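You operate a simulated robot arm through the tools that you are given. There is no shell and no other tool. Be economical: measure what you need, move in short steps, check, and stop when the job is done.

Carry out the task below with a simulated two-armed robot. There is one attempt and no reset: what you move stays moved.

## Task
Clamp the cart and get the machine running.
Fine: Red-knobbed lever down and mushroom button pulled out, then reset, then start.

The check looks at the end state, three seconds after you hand in, the way a careful person would. Anything else that was tipped, shoved, dropped, spilled or broken makes it a failure.

## Robot
Two 7-joint arms with two-finger parallel grippers on one trunk, on a base that drives. Base frame: it is fixed to the floor where the robot stands at the start and does not move with it; the origin is under the middle of the robot, x ahead of it, y to its left, z up. Lengths are in cm, angles in rad, forces in N, time in s.
The left shoulder is at the start at [5, 16.8, 103.2], the right one opposite. With the tool pointing down near the work surface each hand reaches from about 20 to 66 cm from the robot's upright axis, wherever it stands, measured 20 degrees to its own side. Places, roughly: red-knobbed lever [60, 10, 70]; mushroom button [-10, 110, 90]; blue reset button [10, 90, 90]; green start button [0, 100, 90]. Payload 1.57 kg a hand.
The TCP of each hand is the grasp point between the finger pads, 3 cm short of the fingertips. In the tool frame z runs along the fingers and y along their closing line. Largest opening 8 cm; finger width 1.7, thickness 1.2; the body of the gripper, 4 by 8.2 cm, starts 8 cm behind the TCP.
Orientation is that of the tool frame in the base frame, as a unit quaternion [w, x, y, z]. With the fingers straight down and closing along the base's y, the tool's x points along the base's -x, its y along +y and its z along -z.

## Interface
- The arms move only by the tool play_rows. It takes "left_series", "right_series" or both (then of equal length, played together; a hand with none holds still); each is a list that holds one entry, the list of rows, each a list of 7 numbers: the gripper command, from -1 (shut) to 1 (fully open), values between in proportion, then the shift along the base's x, y, z in cm, then the turn, a rotation vector about the base's x, y, z in rad. In form: [[[claw, tx, ty, tz, wx, wy, wz], ...]]. A call has 1 to 8 rows; each row is the pose to reach, as a shift and turn from the pose commanded when the call began. Rows are played at 5 a second. More than 5 cm and 0.15 rad between two rows, or a gripper value outside its range, and nothing of the call is played. A pose out of reach is approached as far as the arm can. The call stops where the force on the tool passes 60 N (or 10 N more than at its start, if that is more) or the arm is blocked; 0.2 s more then pass. Each finger travels about 4.5 cm/s and halts on what it meets, pressing with about 43 N; the grip force reading is that of the motor and also rises with nothing between the fingers. The clock runs only during rows and for 0.2 s after the last one: add rows that repeat a pose to give the fingers time. It gives the time, the measured TCP pose, the force on the tool (base axes), the opening and the grip force at its end, in the units of the frame above (readings bear some noise).
- Cameras (640 x 400 px; columns grow to the right, rows downward): "scene" is now at [10.13, 6.96, 126.54]; the picture's right is [0.75, -0.66, 0.00], its down [-0.23, -0.26, -0.94] and it looks along [0.62, 0.70, -0.35] (base axes); focal length 214 px, centre (320, 200). "left" rides on the left gripper at [7.2, 0.6, -12.2] in its tool frame; the picture's right is [-0.09, 1.00, 0.00], its down [-0.84, -0.08, -0.54] and it looks along [-0.54, -0.05, 0.84] (tool axes); focal length 238 px, centre (320, 200). "right" rides on the right gripper at [7.2, -0.7, -12.2] in its tool frame; the picture's right is [0.09, 1.00, 0.00], its down [-0.84, 0.08, -0.54] and it looks along [-0.54, 0.05, 0.84] (tool axes); focal length 238 px, centre (320, 200). There is no depth. A picture from a camera that has moved, and an enlarged one, comes with that camera's place and axes in the base frame and with its lens.
- camera(camera): a new picture of that camera. The clock stands still meanwhile.
- slide_trunk(by): slides the trunk up (or, below 0, down) by that many cm; the arms and the scene camera ride with it, the base frame stays. It gives what a move gives, with no picture.
- drive_base(legs): drives the robot by 1 to 6 legs, each [ahead, left, turn to the left] in cm, cm and rad, along the robot's own axes; the way and the turn of a leg run together, so that a leg with both is an arc; at most 150 cm and 3.142 rad a leg. The arms and the cameras ride along, it lands a little off, and it stops where it bumps. It gives what a move gives.
- aim_head(pan, tilt): turns the head with the scene camera to pan (to the left, within 1.396 rad either way) and tilt (down, from -0.506 to 1.204), counted from straight ahead of the robot. It gives what a move gives.
- inspect(camera, box): a new picture of the part [left, top, right, bottom] of that camera's present view, enlarged. The clock stands still meanwhile.
- finish_job(): hands the job in; it is judged then, once.

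Work in short steps. Places have to be worked out from the pictures, the camera data and where the tool is seen: move nearer, look again, correct. Check each grasp and each placing, and mend what went wrong. You have 120 turns and 92 pictures in all, those below and enlarged ones among them. Open the grippers and draw the arms clear of the work before you hand the job in, unless the task says otherwise; then end with one line.

The tools are called after "Call:" as name(argument=value, ...) on one line, values as JSON. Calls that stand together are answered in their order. play_rows: Moves the arms, as the interface text tells. Its arguments: {"type":"object","properties":{"left_series":{"type":"array","items":{"type":"array","items":{"type":"array","items":{"type":"number"}}}},"right_series":{"type":"array","items":{"type":"array","items":{"type":"array","items":{"type":"number"}}}}},"required":[]} The other tools are called the same way: slide_trunk (by) slides the trunk up or down; drive_base (legs) drives the base; aim_head (pan, tilt) turns the head that bears the scene camera; camera (camera) takes a picture; inspect (camera, box) takes an enlarged picture of a part of a camera's view; finish_job () hands the job in.

At the start:

```text
time_s: 0.0
left_tcp_pos: [23.29, 25.72, 121.05]
left_tool_rot: [0.001, 0.0, 1.0, -0.002]
left_wrist_force: [-0.1, 0.1, 0.6]
left_opening: 8.0
left_grasp_force: 0.0
right_tcp_pos: [34.15, 6.22, 119.02]
right_tool_rot: [-0.001, 0.002, 1.0, 0.002]
right_wrist_force: [0.0, -0.3, -0.2]
right_opening: 8.03
right_grasp_force: 0.1
trunk travel left (down, up): [-20.0, 24.3]
robot x, y, heading: [-0.29, -0.35, 0.001]
head pan, tilt: [0.848, 0.36]
```

scene: 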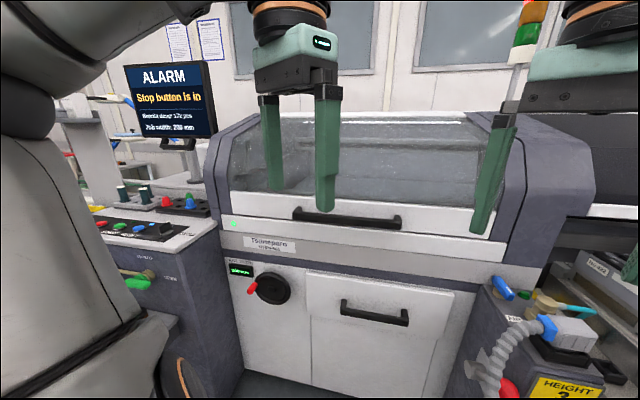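
right: 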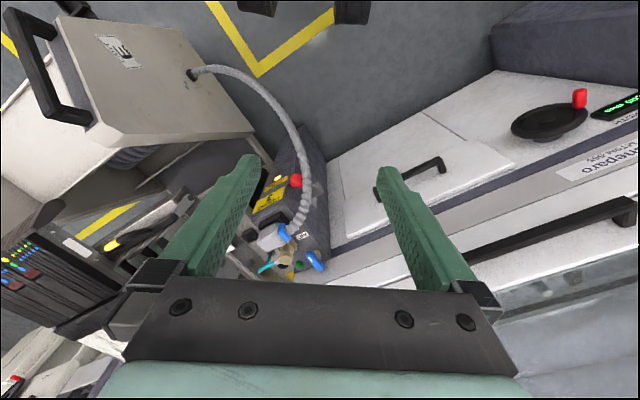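
left: 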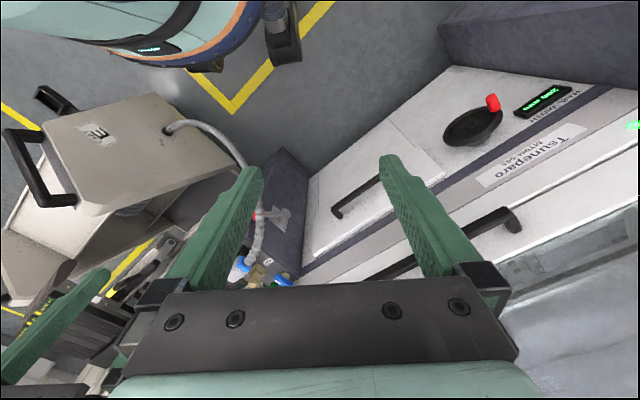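

The start view shows an alarm screen, a machine with a handwheel, and panels at left. I'll look first toward the lever area.

Call:
aim_head(pan=0.1, tilt=0.8)

Call:
camera(camera="scene")

Call:
aim_head(pan=1.39, tilt=0.5)

Call:
camera(camera="scene")

```text
time_s: 1.1
left_tcp_pos: [23.27, 25.75, 121.11]
left_tool_rot: [0.001, 0.0, 1.0, -0.002]
left_wrist_force: [-0.7, 0.5, 0.7]
left_opening: 7.99
left_grasp_force: 0.0
right_tcp_pos: [34.14, 6.25, 118.99]
right_tool_rot: [0.001, 0.0, 1.0, 0.001]
right_wrist_force: [0.5, -0.2, -0.7]
right_opening: 8.02
right_grasp_force: 0.1
trunk travel left (down, up): [-20.0, 24.3]
robot x, y, heading: [0.04, 0.34, 0.001]
head pan, tilt: [0.099, 0.799]
```

```text
88 pictures are left
camera scene: at [12.02, 0.78, 122.66], right [0.1, -0.99, 0.0], down [-0.71, -0.07, -0.7], along [0.69, 0.07, -0.72], focal length 214 px, centre (320, 200)
```

scene: 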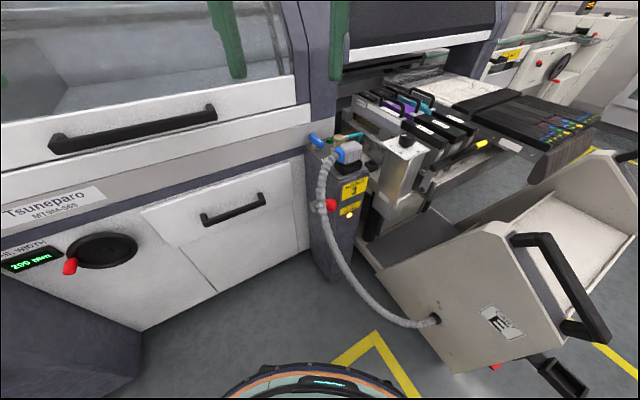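

```text
time_s: 2.6
left_tcp_pos: [23.38, 25.76, 121.12]
left_tool_rot: [0.001, -0.001, 1.0, -0.002]
left_wrist_force: [0.3, 0.6, 0.2]
left_opening: 7.99
left_grasp_force: 0.1
right_tcp_pos: [34.24, 6.21, 118.93]
right_tool_rot: [0.001, 0.002, 1.0, 0.001]
right_wrist_force: [-0.8, -0.5, 0.1]
right_opening: 7.99
right_grasp_force: 0.0
trunk travel left (down, up): [-20.0, 24.3]
robot x, y, heading: [0.31, -0.02, -0.003]
head pan, tilt: [1.389, 0.499]
```

```text
87 pictures are left
camera scene: at [5.63, 8.93, 125.25], right [0.98, -0.18, 0.0], down [-0.09, -0.47, -0.88], along [0.16, 0.86, -0.48], focal length 214 px, centre (320, 200)
```

scene: 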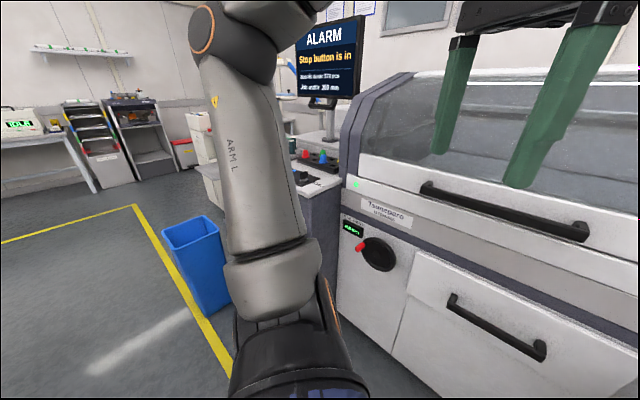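

The lever's red knob appears at the docking post near (330,204) in the front view. I'll aim back and enlarge it.

Call:
aim_head(pan=0.1, tilt=0.8)

Call:
inspect(camera="scene", box=[260, 110, 460, 235])

Call:
inspect(camera="right", box=[180, 140, 380, 290])

Call:
inspect(camera="left", box=[180, 150, 380, 300])

```text
time_s: 4.0
left_tcp_pos: [23.41, 25.67, 120.98]
left_tool_rot: [0.0, 0.001, 1.0, -0.002]
left_wrist_force: [0.0, 0.1, 0.4]
left_opening: 7.99
left_grasp_force: 0.0
right_tcp_pos: [34.29, 6.0, 119.05]
right_tool_rot: [-0.001, 0.003, 1.0, 0.003]
right_wrist_force: [-0.6, 0.4, -1.2]
right_opening: 8.02
right_grasp_force: 0.1
trunk travel left (down, up): [-20.0, 24.3]
robot x, y, heading: [-0.17, -0.03, 0.0]
head pan, tilt: [0.099, 0.799]
```

```text
3.20 times, centred on (360, 172) of scene
camera zoom: at [11.86, 2.09, 122.81], right [0.26, -0.97, 0.0], down [-0.68, -0.18, -0.71], along [0.69, 0.18, -0.7], focal length 686 px, centre (192, 288)
```

zoom: 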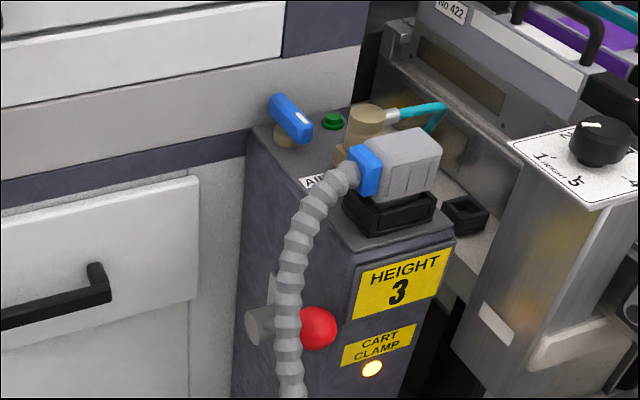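

```text
2.67 times, centred on (280, 215) of right
camera zoom: at [27.16, 5.08, 131.33], right [-0.09, 1.0, 0.01], down [0.84, 0.07, 0.54], along [0.54, 0.05, -0.84], focal length 636 px, centre (427, 160)
```

zoom: 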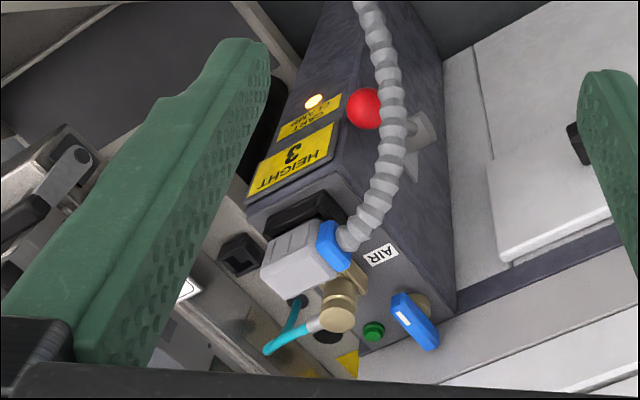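

```text
2.67 times, centred on (280, 225) of left
camera zoom: at [16.09, 26.4, 133.27], right [0.09, 1.0, 0.0], down [0.84, -0.08, 0.54], along [0.54, -0.05, -0.84], focal length 636 px, centre (427, 133)
```

zoom: 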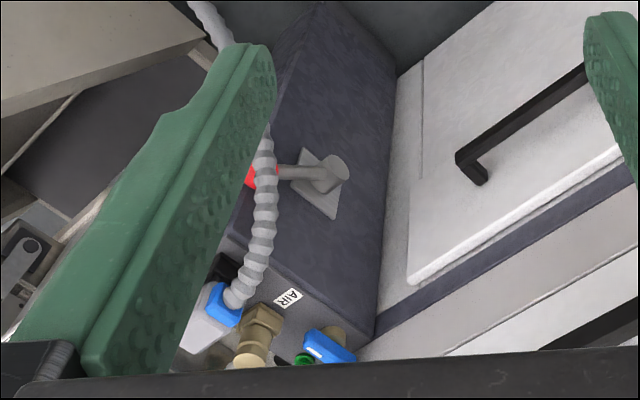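

From three rays I put the knob at about [58.5, 1.5, 73.4] and the pivot boss near [66, 8, 63]; the lever sticks up and outward with a hose close by. I'll lower the right hand for a nearer look.

Call:
play_rows(right_series=[[[-1, 0, 0, -5, 0, 0, 0], [-1, 0, 0, -10, 0, 0, 0], [-1, 0, 0, -15, 0, 0, 0], [-1, 0, 0, -20, 0, 0, 0], [-1, 0, 0, -22, 0, 0, 0]]])

Call:
camera(camera="right")

Call:
inspect(camera="scene", box=[280, 110, 440, 210])

```text
time_s: 5.2
left_tcp_pos: [23.48, 25.84, 121.1]
left_tool_rot: [0.001, -0.001, 1.0, -0.002]
left_wrist_force: [0.0, 1.3, 1.0]
left_opening: 8.01
left_grasp_force: 0.0
right_tcp_pos: [34.15, 6.21, 96.95]
right_tool_rot: [0.001, 0.001, 1.0, 0.001]
right_wrist_force: [-0.2, -0.3, -0.1]
right_opening: 0.0
right_grasp_force: 14.5
trunk travel left (down, up): [-20.0, 24.3]
robot x, y, heading: [0.13, -0.18, 0.002]
head pan, tilt: [0.099, 0.799]
```

```text
83 pictures are left
camera right: at [27.0, 5.35, 109.26], right [-0.09, 1.0, 0.0], down [0.84, 0.08, 0.54], along [0.54, 0.05, -0.84], focal length 238 px, centre (320, 200)
```

right: 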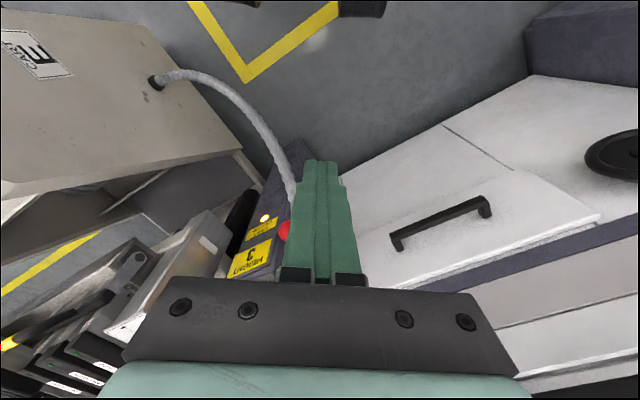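

```text
4.00 times, centred on (360, 160) of scene
camera zoom: at [12.01, 0.78, 122.65], right [0.1, -1.0, 0.0], down [-0.71, -0.07, -0.7], along [0.69, 0.07, -0.72], focal length 858 px, centre (160, 360)
```

zoom: 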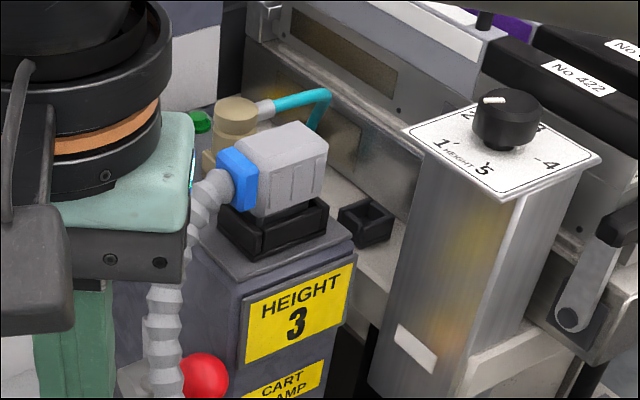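

The hand blocks the view of the lever. I'll shift the right hand to the right and lower the left hand for a side look at lever and hose.

Call:
play_rows(right_series=[[[-1, 0, -5, 2, 0, 0, 0], [-1, 0, -10, 2, 0, 0, 0], [-1, 0, -14, 2, 0, 0, 0], [-1, 0, -14, 2, 0, 0, 0], [-1, 0, -14, 2, 0, 0, 0]]], left_series=[[[1, 2, 0, -5, 0, 0, 0], [1, 4, 0, -10, 0, 0, 0], [1, 6, 0, -15, 0, 0, 0], [1, 8, 0, -20, 0, 0, 0], [1, 10, 0, -24, 0, 0, 0]]])

Call:
camera(camera="left")

Call:
camera(camera="right")

Call:
inspect(camera="scene", box=[250, 110, 450, 235])

```text
refused: row 1 steps farther than a row can; nothing moved
```

```text
81 pictures are left
camera left: at [16.1, 26.4, 133.27], right [0.09, 1.0, 0.0], down [0.84, -0.08, 0.54], along [0.54, -0.05, -0.84], focal length 238 px, centre (320, 200)
```

left: 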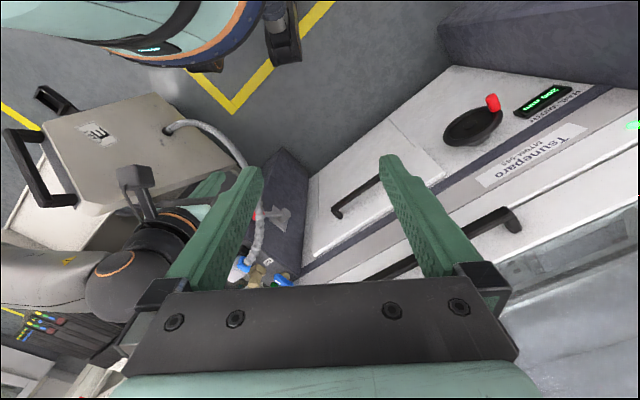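

```text
80 pictures are left
camera right: at [27.0, 5.35, 109.26], right [-0.09, 1.0, 0.0], down [0.84, 0.08, 0.54], along [0.54, 0.05, -0.84], focal length 238 px, centre (320, 200)
```

right: 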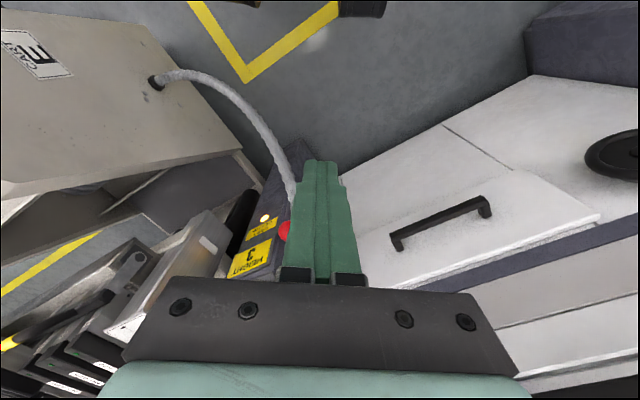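

```text
3.20 times, centred on (350, 172) of scene
camera zoom: at [12.01, 0.78, 122.65], right [0.1, -1.0, 0.0], down [-0.71, -0.07, -0.7], along [0.69, 0.07, -0.72], focal length 686 px, centre (224, 288)
```

zoom: 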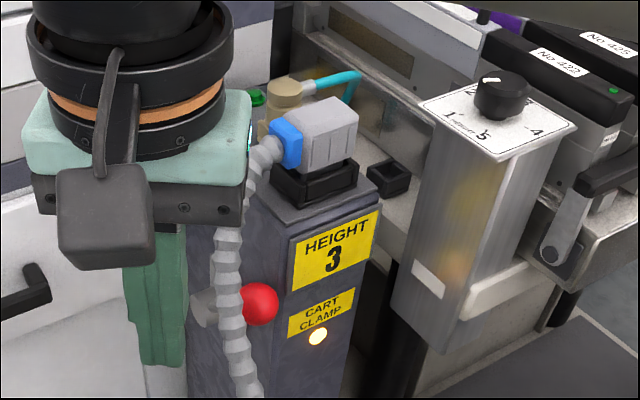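

The call was refused because steps exceeded 5 cm; I'll repeat with shorter steps.

Call:
play_rows(right_series=[[[-1, 0, -4, 1, 0, 0, 0], [-1, 0, -8, 2, 0, 0, 0], [-1, 0, -12, 2, 0, 0, 0], [-1, 0, -14, 2, 0, 0, 0], [-1, 0, -14, 2, 0, 0, 0], [-1, 0, -14, 2, 0, 0, 0]]], left_series=[[[-1, 2, 0, -4, 0, 0, 0], [-1, 4, 0, -8, 0, 0, 0], [-1, 6, 0, -12, 0, 0, 0], [-1, 8, 0, -16, 0, 0, 0], [-1, 10, 0, -20, 0, 0, 0], [-1, 12, 0, -24, 0, 0, 0]]])

Call:
camera(camera="left")

Call:
camera(camera="right")

```text
time_s: 6.6
left_tcp_pos: [35.5, 25.81, 97.08]
left_tool_rot: [0.001, 0.0, 1.0, -0.001]
left_wrist_force: [-0.4, -0.1, 0.3]
left_opening: 0.03
left_grasp_force: 21.0
right_tcp_pos: [34.39, -7.62, 98.92]
right_tool_rot: [0.0, 0.001, 1.0, 0.002]
right_wrist_force: [-0.3, 0.3, -1.0]
right_opening: 0.0
right_grasp_force: 21.2
trunk travel left (down, up): [-20.0, 24.3]
robot x, y, heading: [-0.05, -0.09, 0.0]
head pan, tilt: [0.099, 0.799]
```

```text
78 pictures are left
camera left: at [28.17, 26.51, 109.28], right [0.09, 1.0, 0.0], down [0.84, -0.08, 0.54], along [0.54, -0.05, -0.84], focal length 238 px, centre (320, 200)
```

left: 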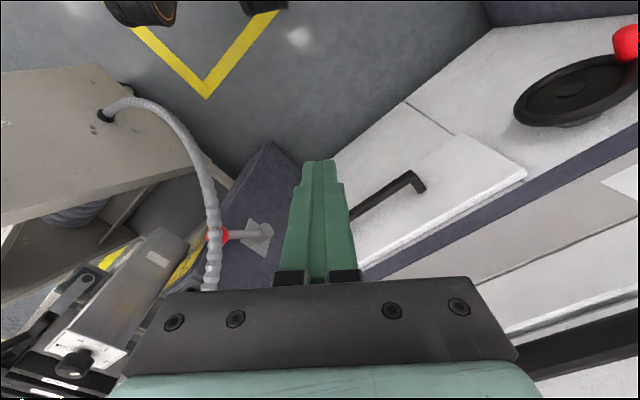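

```text
77 pictures are left
camera right: at [27.12, -8.58, 111.09], right [-0.09, 1.0, 0.0], down [0.84, 0.08, 0.54], along [0.54, 0.05, -0.84], focal length 238 px, centre (320, 200)
```

right: 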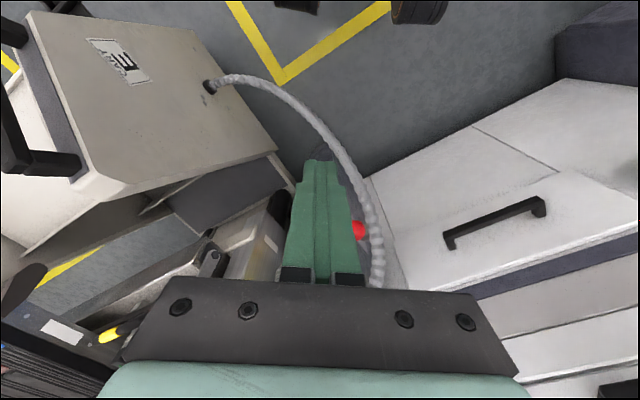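

The knob is about [58.6, 2, 73], the pivot about [66.5, 8.6, 62], so the lever plane runs outward along (-0.76,-0.65). The hose hangs about 5 cm to its left. I'll yaw the right hand so that its narrow side faces the hose, and then pitch it.

Call:
play_rows(right_series=[[[-1, 0, 0, 0, 0, 0, -0.144], [-1, 0, 0, 0, 0, 0, -0.288], [-1, 0, 0, 0, 0, 0, -0.432], [-1, 0, 0, 0, 0, 0, -0.576], [-1, 0, 0, 0, 0, 0, -0.72], [-1, 0, 0, 0, 0, 0, -0.864]]])

Call:
play_rows(right_series=[[[-1, 0, 0, 0, 0.09, -0.105, 0], [-1, 0, 0, 0, 0.18, -0.21, 0], [-1, 0, 0, 0, 0.27, -0.315, 0], [-1, 0, 0, 0, 0.36, -0.42, 0], [-1, 0, 0, 0, 0.45, -0.525, 0], [-1, 0, 0, 0, 0.54, -0.63, 0], [-1, 0, 0, 0, 0.63, -0.735, 0], [-1, 0, 0, 0, 0.63, -0.735, 0]]])

Call:
camera(camera="right")

Call:
camera(camera="scene")

```text
time_s: 8.0
left_tcp_pos: [35.38, 25.86, 97.19]
left_tool_rot: [0.001, 0.0, 1.0, -0.002]
left_wrist_force: [0.7, -0.7, -0.2]
left_opening: 0.01
left_grasp_force: 21.0
right_tcp_pos: [34.17, -7.75, 98.93]
right_tool_rot: [0.001, 0.421, 0.907, 0.0]
right_wrist_force: [0.4, 0.1, -0.1]
right_opening: 0.01
right_grasp_force: 21.4
trunk travel left (down, up): [-20.0, 24.3]
robot x, y, heading: [-0.05, 0.37, 0.001]
head pan, tilt: [0.099, 0.799]
```

```text
time_s: 9.8
left_tcp_pos: [35.45, 25.87, 97.22]
left_tool_rot: [0.001, 0.001, 1.0, -0.002]
left_wrist_force: [1.0, -0.1, -0.2]
left_opening: 0.0
left_grasp_force: 21.6
right_tcp_pos: [37.22, -7.03, 100.54]
right_tool_rot: [0.194, 0.371, 0.803, 0.424]
right_wrist_force: [-0.1, 0.2, 0.0]
right_opening: 0.0
right_grasp_force: 21.4
right hand out of reach, approached as far as the arm can: row 6, 7, 8
trunk travel left (down, up): [-20.0, 24.3]
robot x, y, heading: [-0.24, -0.05, 0.003]
head pan, tilt: [0.099, 0.799]
```

```text
76 pictures are left
camera right: at [24.64, -8.51, 107.01], right [0.37, 0.43, 0.82], down [0.24, -0.9, 0.37], along [0.9, 0.06, -0.44], focal length 238 px, centre (320, 200)
```

right: 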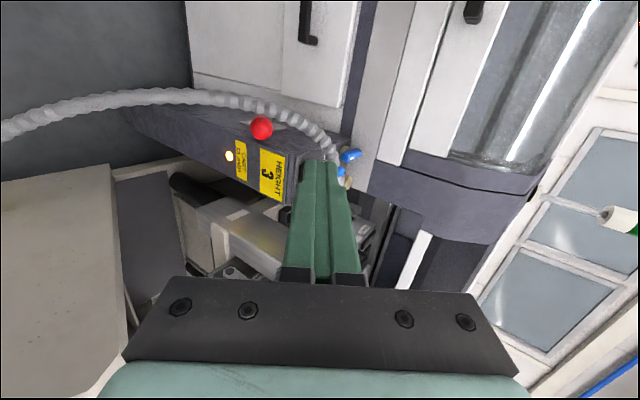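

```text
75 pictures are left
camera scene: at [12.01, 0.78, 122.65], right [0.1, -1.0, 0.0], down [-0.71, -0.07, -0.7], along [0.69, 0.07, -0.72], focal length 214 px, centre (320, 200)
```

scene: 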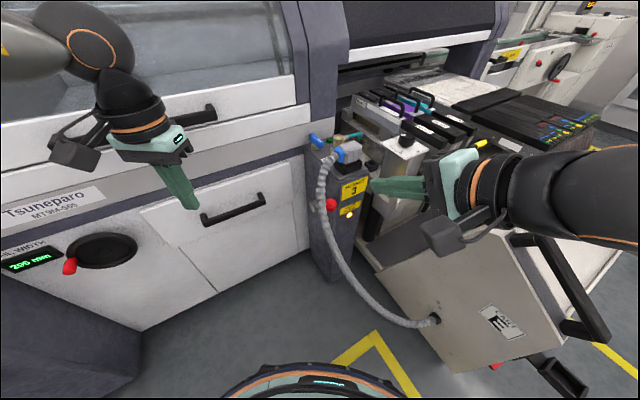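

Orientation is as wanted (35° below level) and the refined knob spot is [58.3, 1.9, 72.6]. I now move toward a pre-contact point, outward and above the knob.

Call:
play_rows(right_series=[[[-1, 3.2, 0.7, -2.2, 0.63, -0.735, 0], [-1, 6.4, 1.5, -4.4, 0.63, -0.735, 0], [-1, 9.6, 2.2, -6.6, 0.63, -0.735, 0], [-1, 12.8, 3, -8.8, 0.63, -0.735, 0], [-1, 14, 3.2, -10, 0.63, -0.735, 0], [-1, 14, 3.2, -10, 0.63, -0.735, 0]]])

```text
refused: row 1 steps farther than a row can; nothing moved
```

The commanded pose already carries the turn, so I use zero turn.

Call:
play_rows(right_series=[[[-1, 3.2, 0.7, -2.2, 0, 0, 0], [-1, 6.4, 1.5, -4.4, 0, 0, 0], [-1, 9.6, 2.2, -6.6, 0, 0, 0], [-1, 12.8, 3, -8.8, 0, 0, 0], [-1, 14, 3.2, -10, 0, 0, 0], [-1, 14, 3.2, -10, 0, 0, 0]]])

Call:
camera(camera="right")

Call:
camera(camera="left")

```text
time_s: 11.2
left_tcp_pos: [35.31, 25.87, 97.12]
left_tool_rot: [0.001, 0.0, 1.0, -0.002]
left_wrist_force: [-0.3, -0.5, 0.2]
left_opening: 0.0
left_grasp_force: 21.5
right_tcp_pos: [51.2, -3.99, 90.38]
right_tool_rot: [0.194, 0.371, 0.804, 0.423]
right_wrist_force: [0.6, -0.3, 0.1]
right_opening: 0.01
right_grasp_force: 21.8
trunk travel left (down, up): [-20.0, 24.3]
robot x, y, heading: [0.31, -0.33, -0.001]
head pan, tilt: [0.099, 0.799]
```

```text
74 pictures are left
camera right: at [38.66, -5.41, 96.79], right [0.37, 0.43, 0.82], down [0.24, -0.9, 0.37], along [0.9, 0.06, -0.44], focal length 238 px, centre (320, 200)
```

right: 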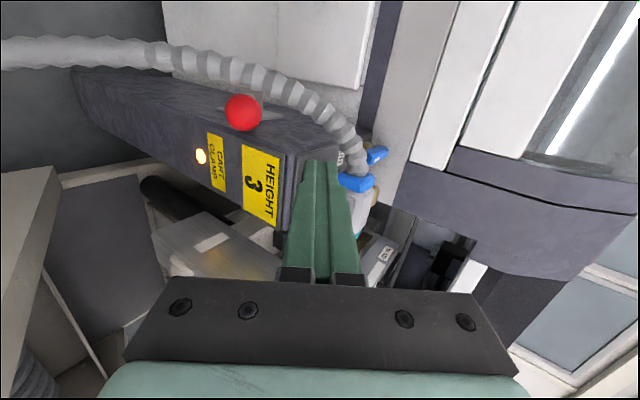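

```text
73 pictures are left
camera left: at [28.14, 26.51, 109.34], right [0.09, 1.0, 0.0], down [0.84, -0.08, 0.54], along [0.54, -0.05, -0.84], focal length 238 px, centre (320, 200)
```

left: 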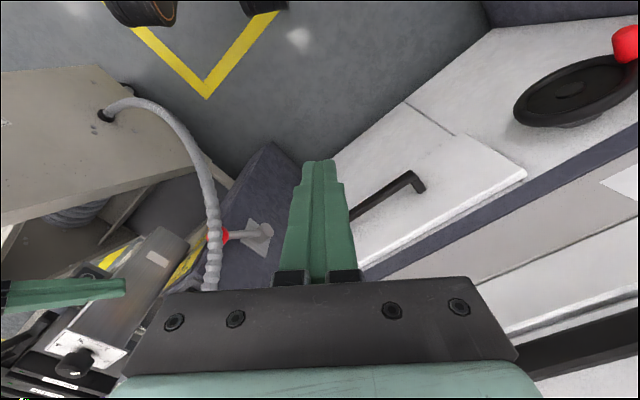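

Knob confirmed at [58.35, 1.85, 72.8], radius about 2 cm. I move to pre-contact at about [55.2, -0.8, 79.6].

Call:
play_rows(right_series=[[[-1, 1.3, 1, -3.6, 0, 0, 0], [-1, 2.6, 2, -7.2, 0, 0, 0], [-1, 4, 3.2, -10.8, 0, 0, 0], [-1, 4, 3.2, -10.8, 0, 0, 0]]])

Call:
camera(camera="right")

Call:
inspect(camera="scene", box=[280, 120, 440, 220])

```text
time_s: 12.2
left_tcp_pos: [35.46, 25.84, 97.26]
left_tool_rot: [0.002, 0.0, 1.0, -0.002]
left_wrist_force: [-0.2, 0.4, -0.1]
left_opening: 0.0
left_grasp_force: 20.9
right_tcp_pos: [55.03, -0.73, 79.56]
right_tool_rot: [0.194, 0.371, 0.803, 0.424]
right_wrist_force: [0.1, -0.2, 0.6]
right_opening: 0.0
right_grasp_force: 21.2
trunk travel left (down, up): [-20.0, 24.3]
robot x, y, heading: [0.02, 0.02, 0.0]
head pan, tilt: [0.099, 0.799]
```

```text
72 pictures are left
camera right: at [42.43, -2.32, 86.02], right [0.37, 0.43, 0.82], down [0.24, -0.9, 0.37], along [0.9, 0.06, -0.44], focal length 238 px, centre (320, 200)
```

right: 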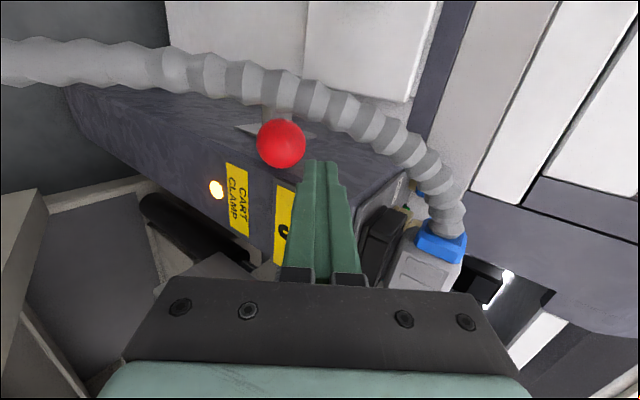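

```text
4.00 times, centred on (360, 170) of scene
camera zoom: at [12.01, 0.78, 122.65], right [0.1, -1.0, 0.0], down [-0.71, -0.07, -0.7], along [0.69, 0.07, -0.72], focal length 858 px, centre (160, 320)
```

zoom: 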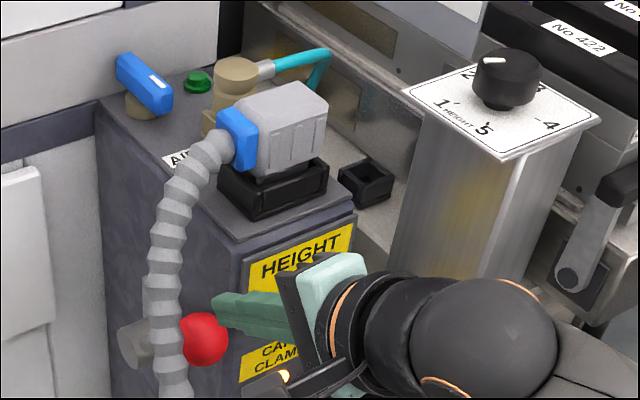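

Knob now measured at [58.3, 1.75, 72.6]; the fingers are clear of the hose. I bring the fingertips over the knob and push the first part of the arc.

Call:
play_rows(right_series=[[[-1, 1.6, 1.2, -1.2, 0, 0, 0], [-1, 3.3, 2.5, -2.4, 0, 0, 0], [-1, 3.3, 2.5, -3.2, 0, 0, 0], [-1, 2.6, 1.9, -4.3, 0, 0, 0], [-1, 2.0, 1.4, -5.4, 0, 0, 0], [-1, 2.0, 1.4, -5.4, 0, 0, 0]]])

Call:
camera(camera="right")

Call:
inspect(camera="scene", box=[280, 140, 440, 240])

```text
time_s: 13.6
left_tcp_pos: [35.41, 25.79, 97.14]
left_tool_rot: [0.001, 0.0, 1.0, -0.002]
left_wrist_force: [-0.1, -0.1, 0.0]
left_opening: 0.0
left_grasp_force: 21.1
right_tcp_pos: [57.1, 0.65, 74.21]
right_tool_rot: [0.193, 0.371, 0.804, 0.422]
right_wrist_force: [-0.3, 0.5, 0.4]
right_opening: 0.0
right_grasp_force: 20.7
trunk travel left (down, up): [-20.0, 24.3]
robot x, y, heading: [-0.04, -0.25, -0.0]
head pan, tilt: [0.099, 0.799]
```

```text
70 pictures are left
camera right: at [44.57, -0.85, 80.65], right [0.37, 0.44, 0.82], down [0.24, -0.9, 0.37], along [0.9, 0.06, -0.44], focal length 238 px, centre (320, 200)
```

right: 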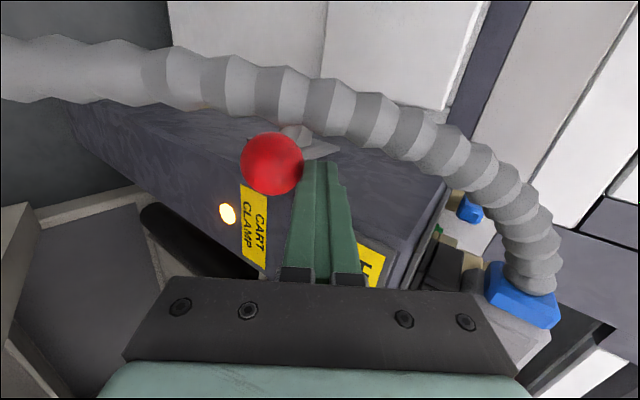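

```text
4.00 times, centred on (360, 190) of scene
camera zoom: at [11.99, 0.78, 122.64], right [0.1, -0.99, 0.0], down [-0.71, -0.07, -0.7], along [0.69, 0.07, -0.72], focal length 858 px, centre (160, 240)
```

zoom: 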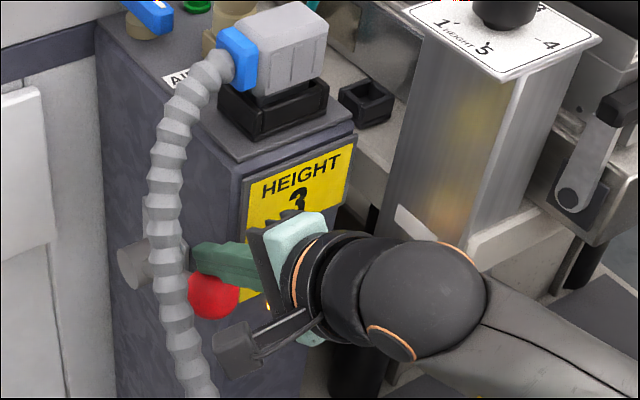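

The knob follows the fingers (now about [56.7, 0.8, 70.4]) with almost no force. I continue along the arc, levelling the hand a bit as I go.

Call:
play_rows(right_series=[[[-1, -0.9, -0.8, -2.05, 0, 0, 0], [-1, -1.8, -1.6, -4.5, 0.057, -0.066, 0], [-1, -2.4, -2.1, -7.05, 0.114, -0.133, 0], [-1, -2.4, -2.1, -7.05, 0.114, -0.133, 0]]])

Call:
camera(camera="right")

Call:
camera(camera="scene")

```text
time_s: 14.6
left_tcp_pos: [35.4, 25.88, 97.15]
left_tool_rot: [0.002, 0.0, 1.0, -0.001]
left_wrist_force: [0.3, -0.2, 0.0]
left_opening: 0.0
left_grasp_force: 21.4
right_tcp_pos: [54.68, -1.41, 67.27]
right_tool_rot: [0.226, 0.353, 0.763, 0.492]
right_wrist_force: [0.5, 0.4, 0.9]
right_opening: 0.01
right_grasp_force: 21.6
trunk travel left (down, up): [-20.0, 24.3]
robot x, y, heading: [0.14, -0.06, -0.0]
head pan, tilt: [0.099, 0.799]
```

```text
68 pictures are left
camera right: at [41.35, -3.52, 71.77], right [0.25, 0.34, 0.91], down [0.19, -0.94, 0.29], along [0.95, 0.1, -0.3], focal length 238 px, centre (320, 200)
```

right: 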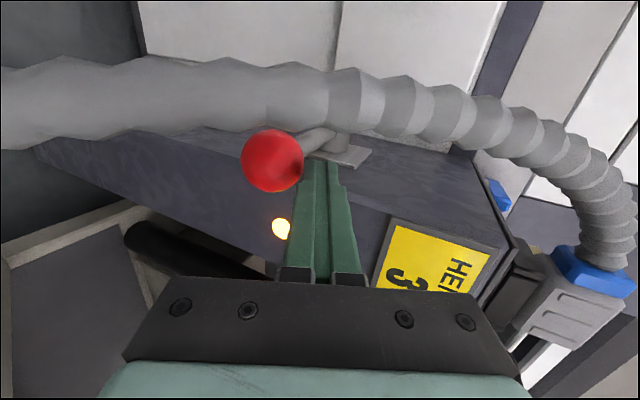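

```text
67 pictures are left
camera scene: at [12.01, 0.78, 122.65], right [0.1, -1.0, 0.0], down [-0.71, -0.07, -0.7], along [0.69, 0.07, -0.72], focal length 214 px, centre (320, 200)
```

scene: 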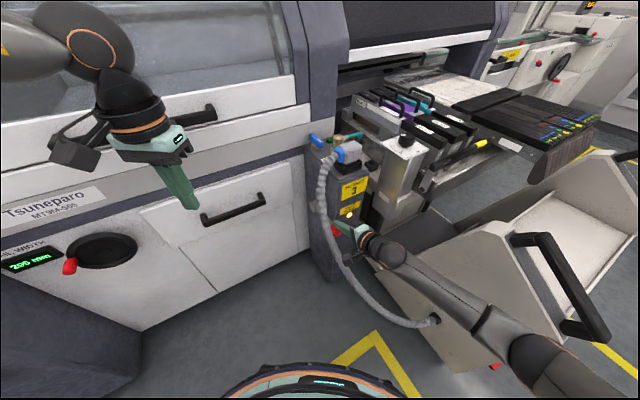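

The lever is near level and still tracking; the amber lamp still burns. I keep pushing down along the arc, keeping some pitch so that the hand stays off the hose.

Call:
play_rows(right_series=[[[-1, -0.1, -0.1, -2.6, 0.02, -0.023, 0], [-1, 0.1, 0.1, -5.2, 0.04, -0.046, 0], [-1, 0.1, 0.1, -5.2, 0.04, -0.046, 0]]])

Call:
camera(camera="right")

Call:
inspect(camera="scene", box=[270, 150, 430, 250])

```text
time_s: 15.4
left_tcp_pos: [35.33, 25.84, 97.2]
left_tool_rot: [0.001, 0.001, 1.0, -0.002]
left_wrist_force: [0.3, -0.6, -0.1]
left_opening: 0.0
left_grasp_force: 20.9
right_tcp_pos: [54.67, -1.17, 62.17]
right_tool_rot: [0.236, 0.346, 0.748, 0.515]
right_wrist_force: [0.0, -0.5, 0.5]
right_opening: 0.02
right_grasp_force: 20.8
trunk travel left (down, up): [-20.0, 24.3]
robot x, y, heading: [0.23, 0.26, -0.003]
head pan, tilt: [0.099, 0.799]
```

```text
66 pictures are left
camera right: at [41.29, -3.56, 65.9], right [0.21, 0.3, 0.93], down [0.18, -0.95, 0.26], along [0.96, 0.11, -0.26], focal length 238 px, centre (320, 200)
```

right: 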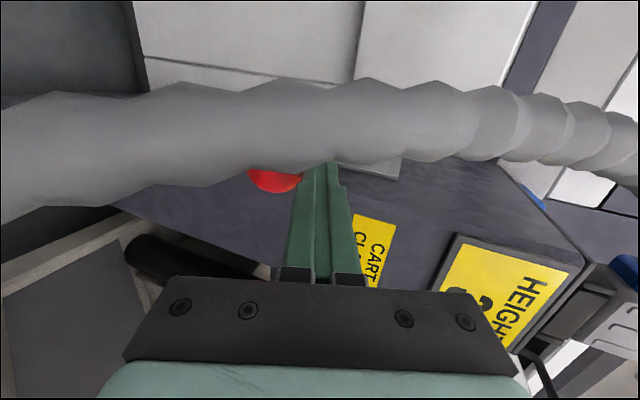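

```text
4.00 times, centred on (350, 200) of scene
camera zoom: at [12.01, 0.78, 122.65], right [0.1, -1.0, 0.0], down [-0.71, -0.07, -0.7], along [0.69, 0.07, -0.72], focal length 858 px, centre (200, 200)
```

zoom: 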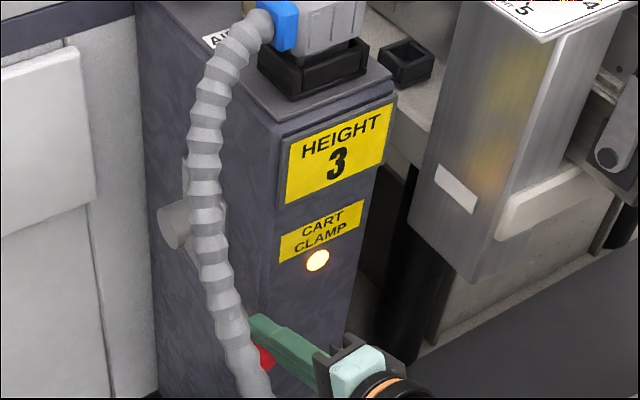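

The lever is about 15° below level; the lamp is still amber. I push on a little, without flattening the hand, watching the hose.

Call:
play_rows(right_series=[[[-1, 0.4, 0.35, -1.7, 0, 0, 0], [-1, 1.0, 0.9, -3.5, 0, 0, 0], [-1, 1.0, 0.9, -3.5, 0, 0, 0]]])

Call:
camera(camera="right")

Call:
inspect(camera="scene", box=[270, 170, 430, 270])

```text
time_s: 16.2
left_tcp_pos: [35.4, 25.92, 97.22]
left_tool_rot: [0.002, 0.0, 1.0, -0.002]
left_wrist_force: [0.5, 0.3, 0.7]
left_opening: 0.0
left_grasp_force: 21.4
right_tcp_pos: [55.91, -0.33, 58.46]
right_tool_rot: [0.237, 0.345, 0.748, 0.515]
right_wrist_force: [1.1, 0.1, -0.1]
right_opening: 0.0
right_grasp_force: 20.9
trunk travel left (down, up): [-20.0, 24.3]
robot x, y, heading: [-0.23, 0.07, -0.005]
head pan, tilt: [0.099, 0.799]
```

```text
64 pictures are left
camera right: at [42.4, -2.63, 62.34], right [0.21, 0.3, 0.93], down [0.18, -0.95, 0.26], along [0.96, 0.11, -0.26], focal length 238 px, centre (320, 200)
```

right: 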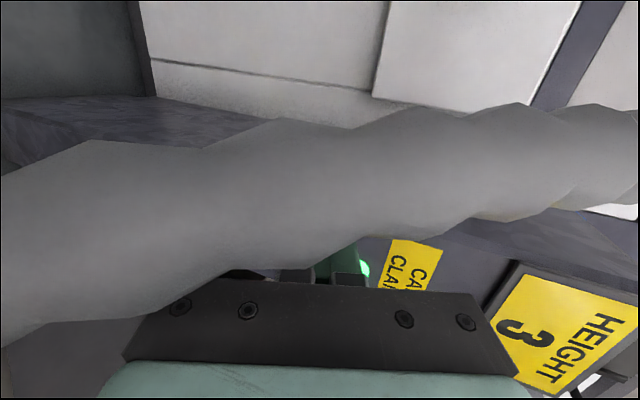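

```text
4.00 times, centred on (350, 220) of scene
camera zoom: at [12.01, 0.78, 122.65], right [0.1, -1.0, 0.0], down [-0.71, -0.07, -0.7], along [0.69, 0.07, -0.72], focal length 858 px, centre (200, 120)
```

zoom: 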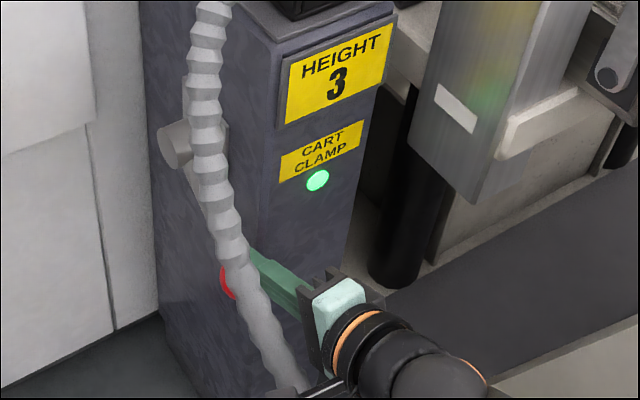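

The clamp lamp has turned green. I retreat the same way, back up along the arc, then outward.

Call:
play_rows(right_series=[[[-1, -0.6, -0.55, 1.8, 0, 0, 0], [-1, -1.0, -0.9, 3.5, 0, 0, 0], [-1, -1.1, -1.0, 6.1, 0, 0, 0], [-1, -1.1, -1.0, 8.7, 0, 0, 0], [-1, -2, -2, 12.7, 0, 0, 0], [-1, -4, -3.5, 16.5, 0, 0, 0], [-1, -6.5, -5.5, 20, 0, 0, 0], [-1, -8, -6, 24, 0, 0, 0]]])

Call:
camera(camera="right")

Call:
camera(camera="left")

Call:
inspect(camera="scene", box=[270, 130, 430, 230])

```text
time_s: 18.0
left_tcp_pos: [35.33, 25.87, 97.22]
left_tool_rot: [0.001, 0.001, 1.0, -0.001]
left_wrist_force: [-0.2, 0.0, 0.4]
left_opening: 0.0
left_grasp_force: 20.5
right_tcp_pos: [47.77, -6.34, 82.2]
right_tool_rot: [0.235, 0.346, 0.748, 0.515]
right_wrist_force: [-0.8, 0.7, -0.7]
right_opening: 0.0
right_grasp_force: 21.4
trunk travel left (down, up): [-20.0, 24.3]
robot x, y, heading: [0.08, 0.02, 0.004]
head pan, tilt: [0.099, 0.799]
```

```text
62 pictures are left
camera right: at [34.39, -8.51, 86.09], right [0.21, 0.3, 0.93], down [0.18, -0.95, 0.26], along [0.96, 0.11, -0.26], focal length 238 px, centre (320, 200)
```

right: 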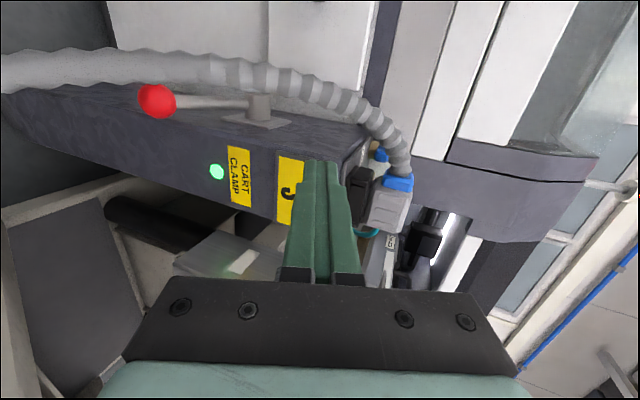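

```text
61 pictures are left
camera left: at [28.14, 26.51, 109.34], right [0.09, 1.0, 0.0], down [0.84, -0.08, 0.54], along [0.54, -0.05, -0.84], focal length 238 px, centre (320, 200)
```

left: 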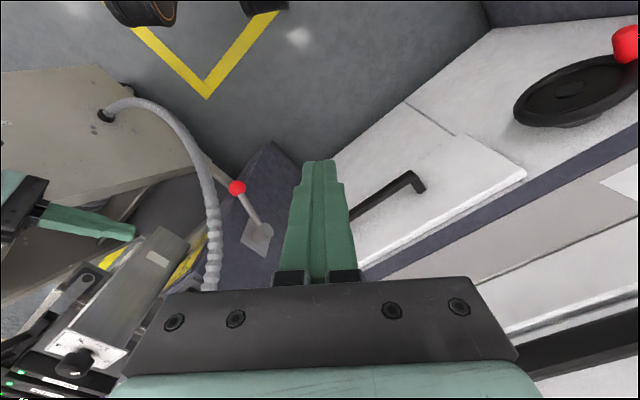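

```text
4.00 times, centred on (350, 180) of scene
camera zoom: at [12.0, 0.78, 122.65], right [0.1, -1.0, 0.0], down [-0.71, -0.07, -0.7], along [0.69, 0.07, -0.72], focal length 858 px, centre (200, 280)
```

zoom: 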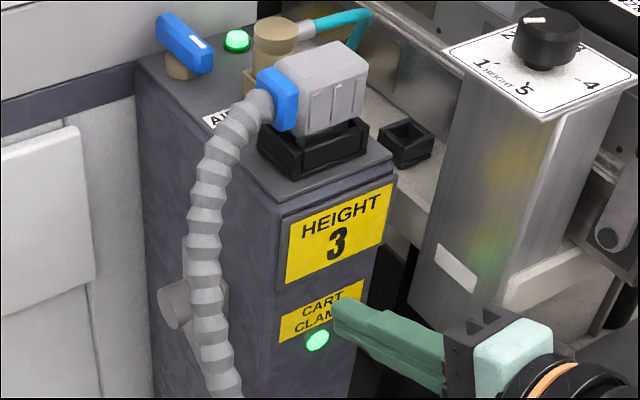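

The lever holds down and the lamp is green. I raise both hands and look at the screen and the panel.

Call:
play_rows(right_series=[[[-1, -3, -1, 3, 0, 0, 0], [-1, -6, -2, 6, 0, 0, 0], [-1, -9, -3, 9, 0, 0, 0], [-1, -11, -4, 12, 0, 0, 0], [-1, -11, -4, 14, 0, 0, 0]]], left_series=[[[-1, 0, 0, 0, 0, 0, 0], [-1, 0, 0, 0, 0, 0, 0], [-1, 0, 0, 0, 0, 0, 0], [-1, 0, 0, 0, 0, 0, 0], [-1, 0, 0, 0, 0, 0, 0]]])

Call:
aim_head(pan=1.1, tilt=0.3)

Call:
camera(camera="scene")

```text
time_s: 19.2
left_tcp_pos: [35.29, 25.95, 97.09]
left_tool_rot: [0.001, 0.0, 1.0, -0.002]
left_wrist_force: [0.2, 0.2, 0.5]
left_opening: 0.0
left_grasp_force: 21.7
right_tcp_pos: [41.65, -10.41, 97.13]
right_tool_rot: [0.235, 0.346, 0.748, 0.516]
right_wrist_force: [0.5, 1.2, -0.6]
right_opening: 0.01
right_grasp_force: 21.5
right hand out of reach, approached as far as the arm can: row 3, 4, 5
trunk travel left (down, up): [-20.0, 24.3]
robot x, y, heading: [0.1, -0.18, 0.0]
head pan, tilt: [0.099, 0.799]
```

```text
time_s: 20.5
left_tcp_pos: [35.27, 25.85, 97.16]
left_tool_rot: [0.001, 0.0, 1.0, -0.002]
left_wrist_force: [0.9, 1.3, -0.4]
left_opening: 0.01
left_grasp_force: 21.4
right_tcp_pos: [41.67, -10.39, 97.03]
right_tool_rot: [0.237, 0.345, 0.748, 0.515]
right_wrist_force: [0.0, -0.3, 0.1]
right_opening: 0.0
right_grasp_force: 21.4
trunk travel left (down, up): [-20.0, 24.3]
robot x, y, heading: [-0.18, 0.07, -0.002]
head pan, tilt: [1.1, 0.3]
```

```text
59 pictures are left
camera scene: at [8.22, 8.3, 127.09], right [0.89, -0.45, 0.0], down [-0.13, -0.26, -0.96], along [0.43, 0.85, -0.3], focal length 214 px, centre (320, 200)
```

scene: 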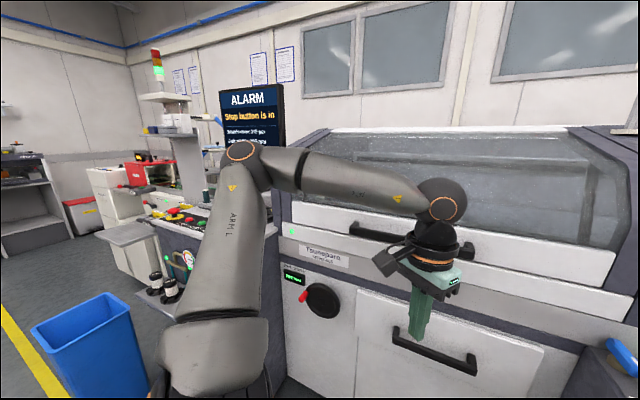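

The left arm blocks the view of the console. In the machine's frame (rotated 0.70 rad) the buttons lie about 65 cm "in" and 62–90 cm "left". I raise the left hand, turn the base 0.70 and drive left about 45 cm first.

Call:
play_rows(left_series=[[[-1, -2, 0, 4, 0, 0, 0], [-1, -4, 0, 8, 0, 0, 0], [-1, -6, 0, 12, 0, 0, 0], [-1, -8, 0, 16, 0, 0, 0], [-1, -10, 0, 20, 0, 0, 0], [-1, -12, 0, 23, 0, 0, 0]]])

Call:
drive_base(legs=[[0, 0, 0.7], [0, 45, 0]])

Call:
aim_head(pan=0.2, tilt=0.5)

Call:
camera(camera="scene")

Call:
camera(camera="left")

```text
time_s: 21.9
left_tcp_pos: [23.18, 25.76, 120.16]
left_tool_rot: [0.001, -0.001, 1.0, -0.001]
left_wrist_force: [0.3, 0.5, -0.5]
left_opening: 0.0
left_grasp_force: 21.0
right_tcp_pos: [41.63, -10.44, 97.11]
right_tool_rot: [0.237, 0.346, 0.747, 0.516]
right_wrist_force: [0.2, -0.4, 0.9]
right_opening: 0.0
right_grasp_force: 22.1
trunk travel left (down, up): [-20.0, 24.3]
robot x, y, heading: [0.04, -0.01, 0.006]
head pan, tilt: [1.1, 0.3]
```

```text
time_s: 26.5
left_tcp_pos: [-27.18, 69.55, 120.21]
left_tool_rot: [0.001, -0.338, 0.941, -0.002]
left_wrist_force: [0.2, -0.2, -0.2]
left_opening: 0.0
left_grasp_force: 21.5
right_tcp_pos: [10.08, 53.34, 97.11]
right_tool_rot: [0.048, 0.073, 0.821, 0.564]
right_wrist_force: [0.0, -0.2, -0.1]
right_opening: 0.0
right_grasp_force: 21.4
trunk travel left (down, up): [-20.0, 24.3]
robot x, y, heading: [-28.84, 35.17, 0.689]
head pan, tilt: [1.1, 0.3]
```

```text
time_s: 27.7
left_tcp_pos: [-27.25, 69.57, 120.2]
left_tool_rot: [0.002, -0.338, 0.941, -0.002]
left_wrist_force: [-0.1, -0.3, -0.7]
left_opening: 0.0
left_grasp_force: 21.3
right_tcp_pos: [9.97, 53.41, 97.03]
right_tool_rot: [0.048, 0.073, 0.821, 0.564]
right_wrist_force: [1.0, -0.7, -0.4]
right_opening: 0.0
right_grasp_force: 20.9
trunk travel left (down, up): [-20.0, 24.3]
robot x, y, heading: [-28.9, 34.86, 0.693]
head pan, tilt: [0.201, 0.499]
```

```text
58 pictures are left
camera scene: at [-20.0, 44.47, 125.25], right [0.78, -0.63, 0.0], down [-0.3, -0.37, -0.88], along [0.55, 0.68, -0.48], focal length 214 px, centre (320, 200)
```

scene: 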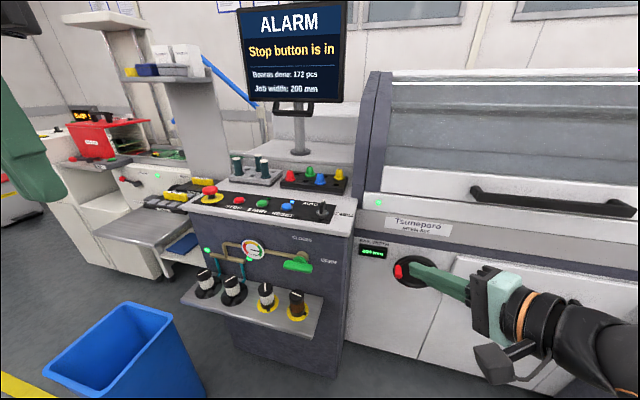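

```text
57 pictures are left
camera left: at [-33.26, 65.46, 132.33], right [-0.56, 0.83, 0.0], down [0.69, 0.47, 0.54], along [0.45, 0.3, -0.84], focal length 238 px, centre (320, 200)
```

left: 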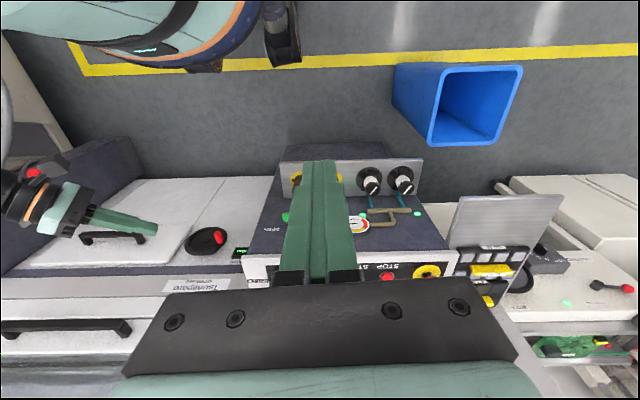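

I can see the console: mushroom at left, then a button row, plus valves and the width display. Enlarging for labels.

Call:
inspect(camera="scene", box=[180, 170, 360, 280])

Call:
inspect(camera="scene", box=[340, 215, 440, 280])

Call:
inspect(camera="scene", box=[230, 0, 360, 110])

```text
3.56 times, centred on (270, 225) of scene
camera zoom: at [-20.0, 44.47, 125.25], right [0.78, -0.63, 0.0], down [-0.3, -0.37, -0.88], along [0.55, 0.68, -0.48], focal length 763 px, centre (498, 111)
```

zoom: 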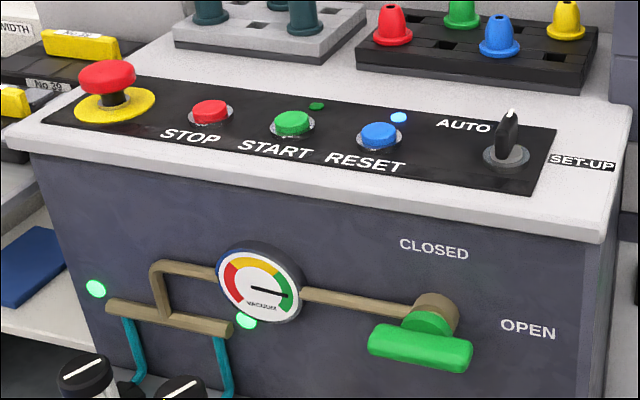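

```text
6.15 times, centred on (390, 248) of scene
camera zoom: at [-20.0, 44.47, 125.25], right [0.78, -0.63, 0.0], down [-0.3, -0.37, -0.88], along [0.55, 0.68, -0.48], focal length 1320 px, centre (-111, -92)
```

zoom: 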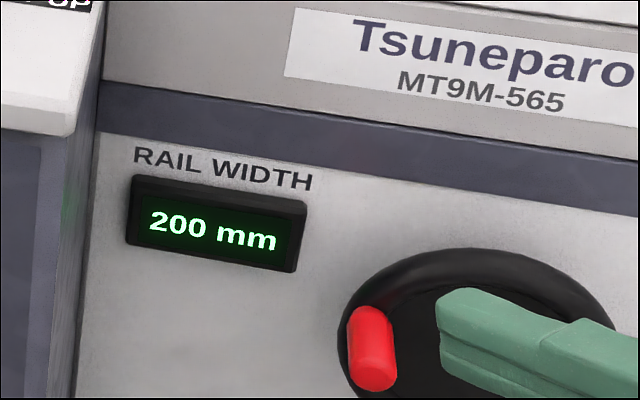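

```text
3.64 times, centred on (295, 55) of scene
camera zoom: at [-20.0, 44.47, 125.25], right [0.78, -0.63, 0.0], down [-0.3, -0.37, -0.88], along [0.55, 0.68, -0.48], focal length 780 px, centre (411, 727)
```

zoom: 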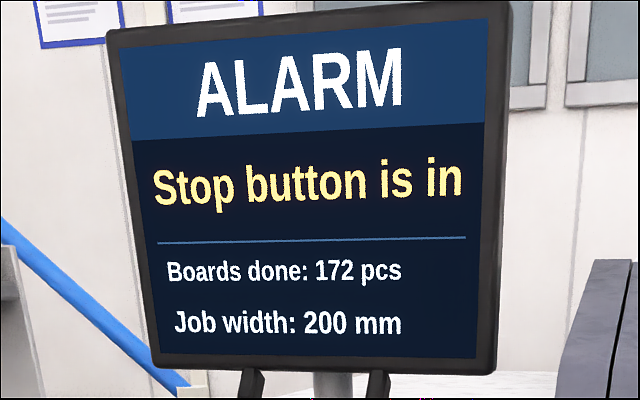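

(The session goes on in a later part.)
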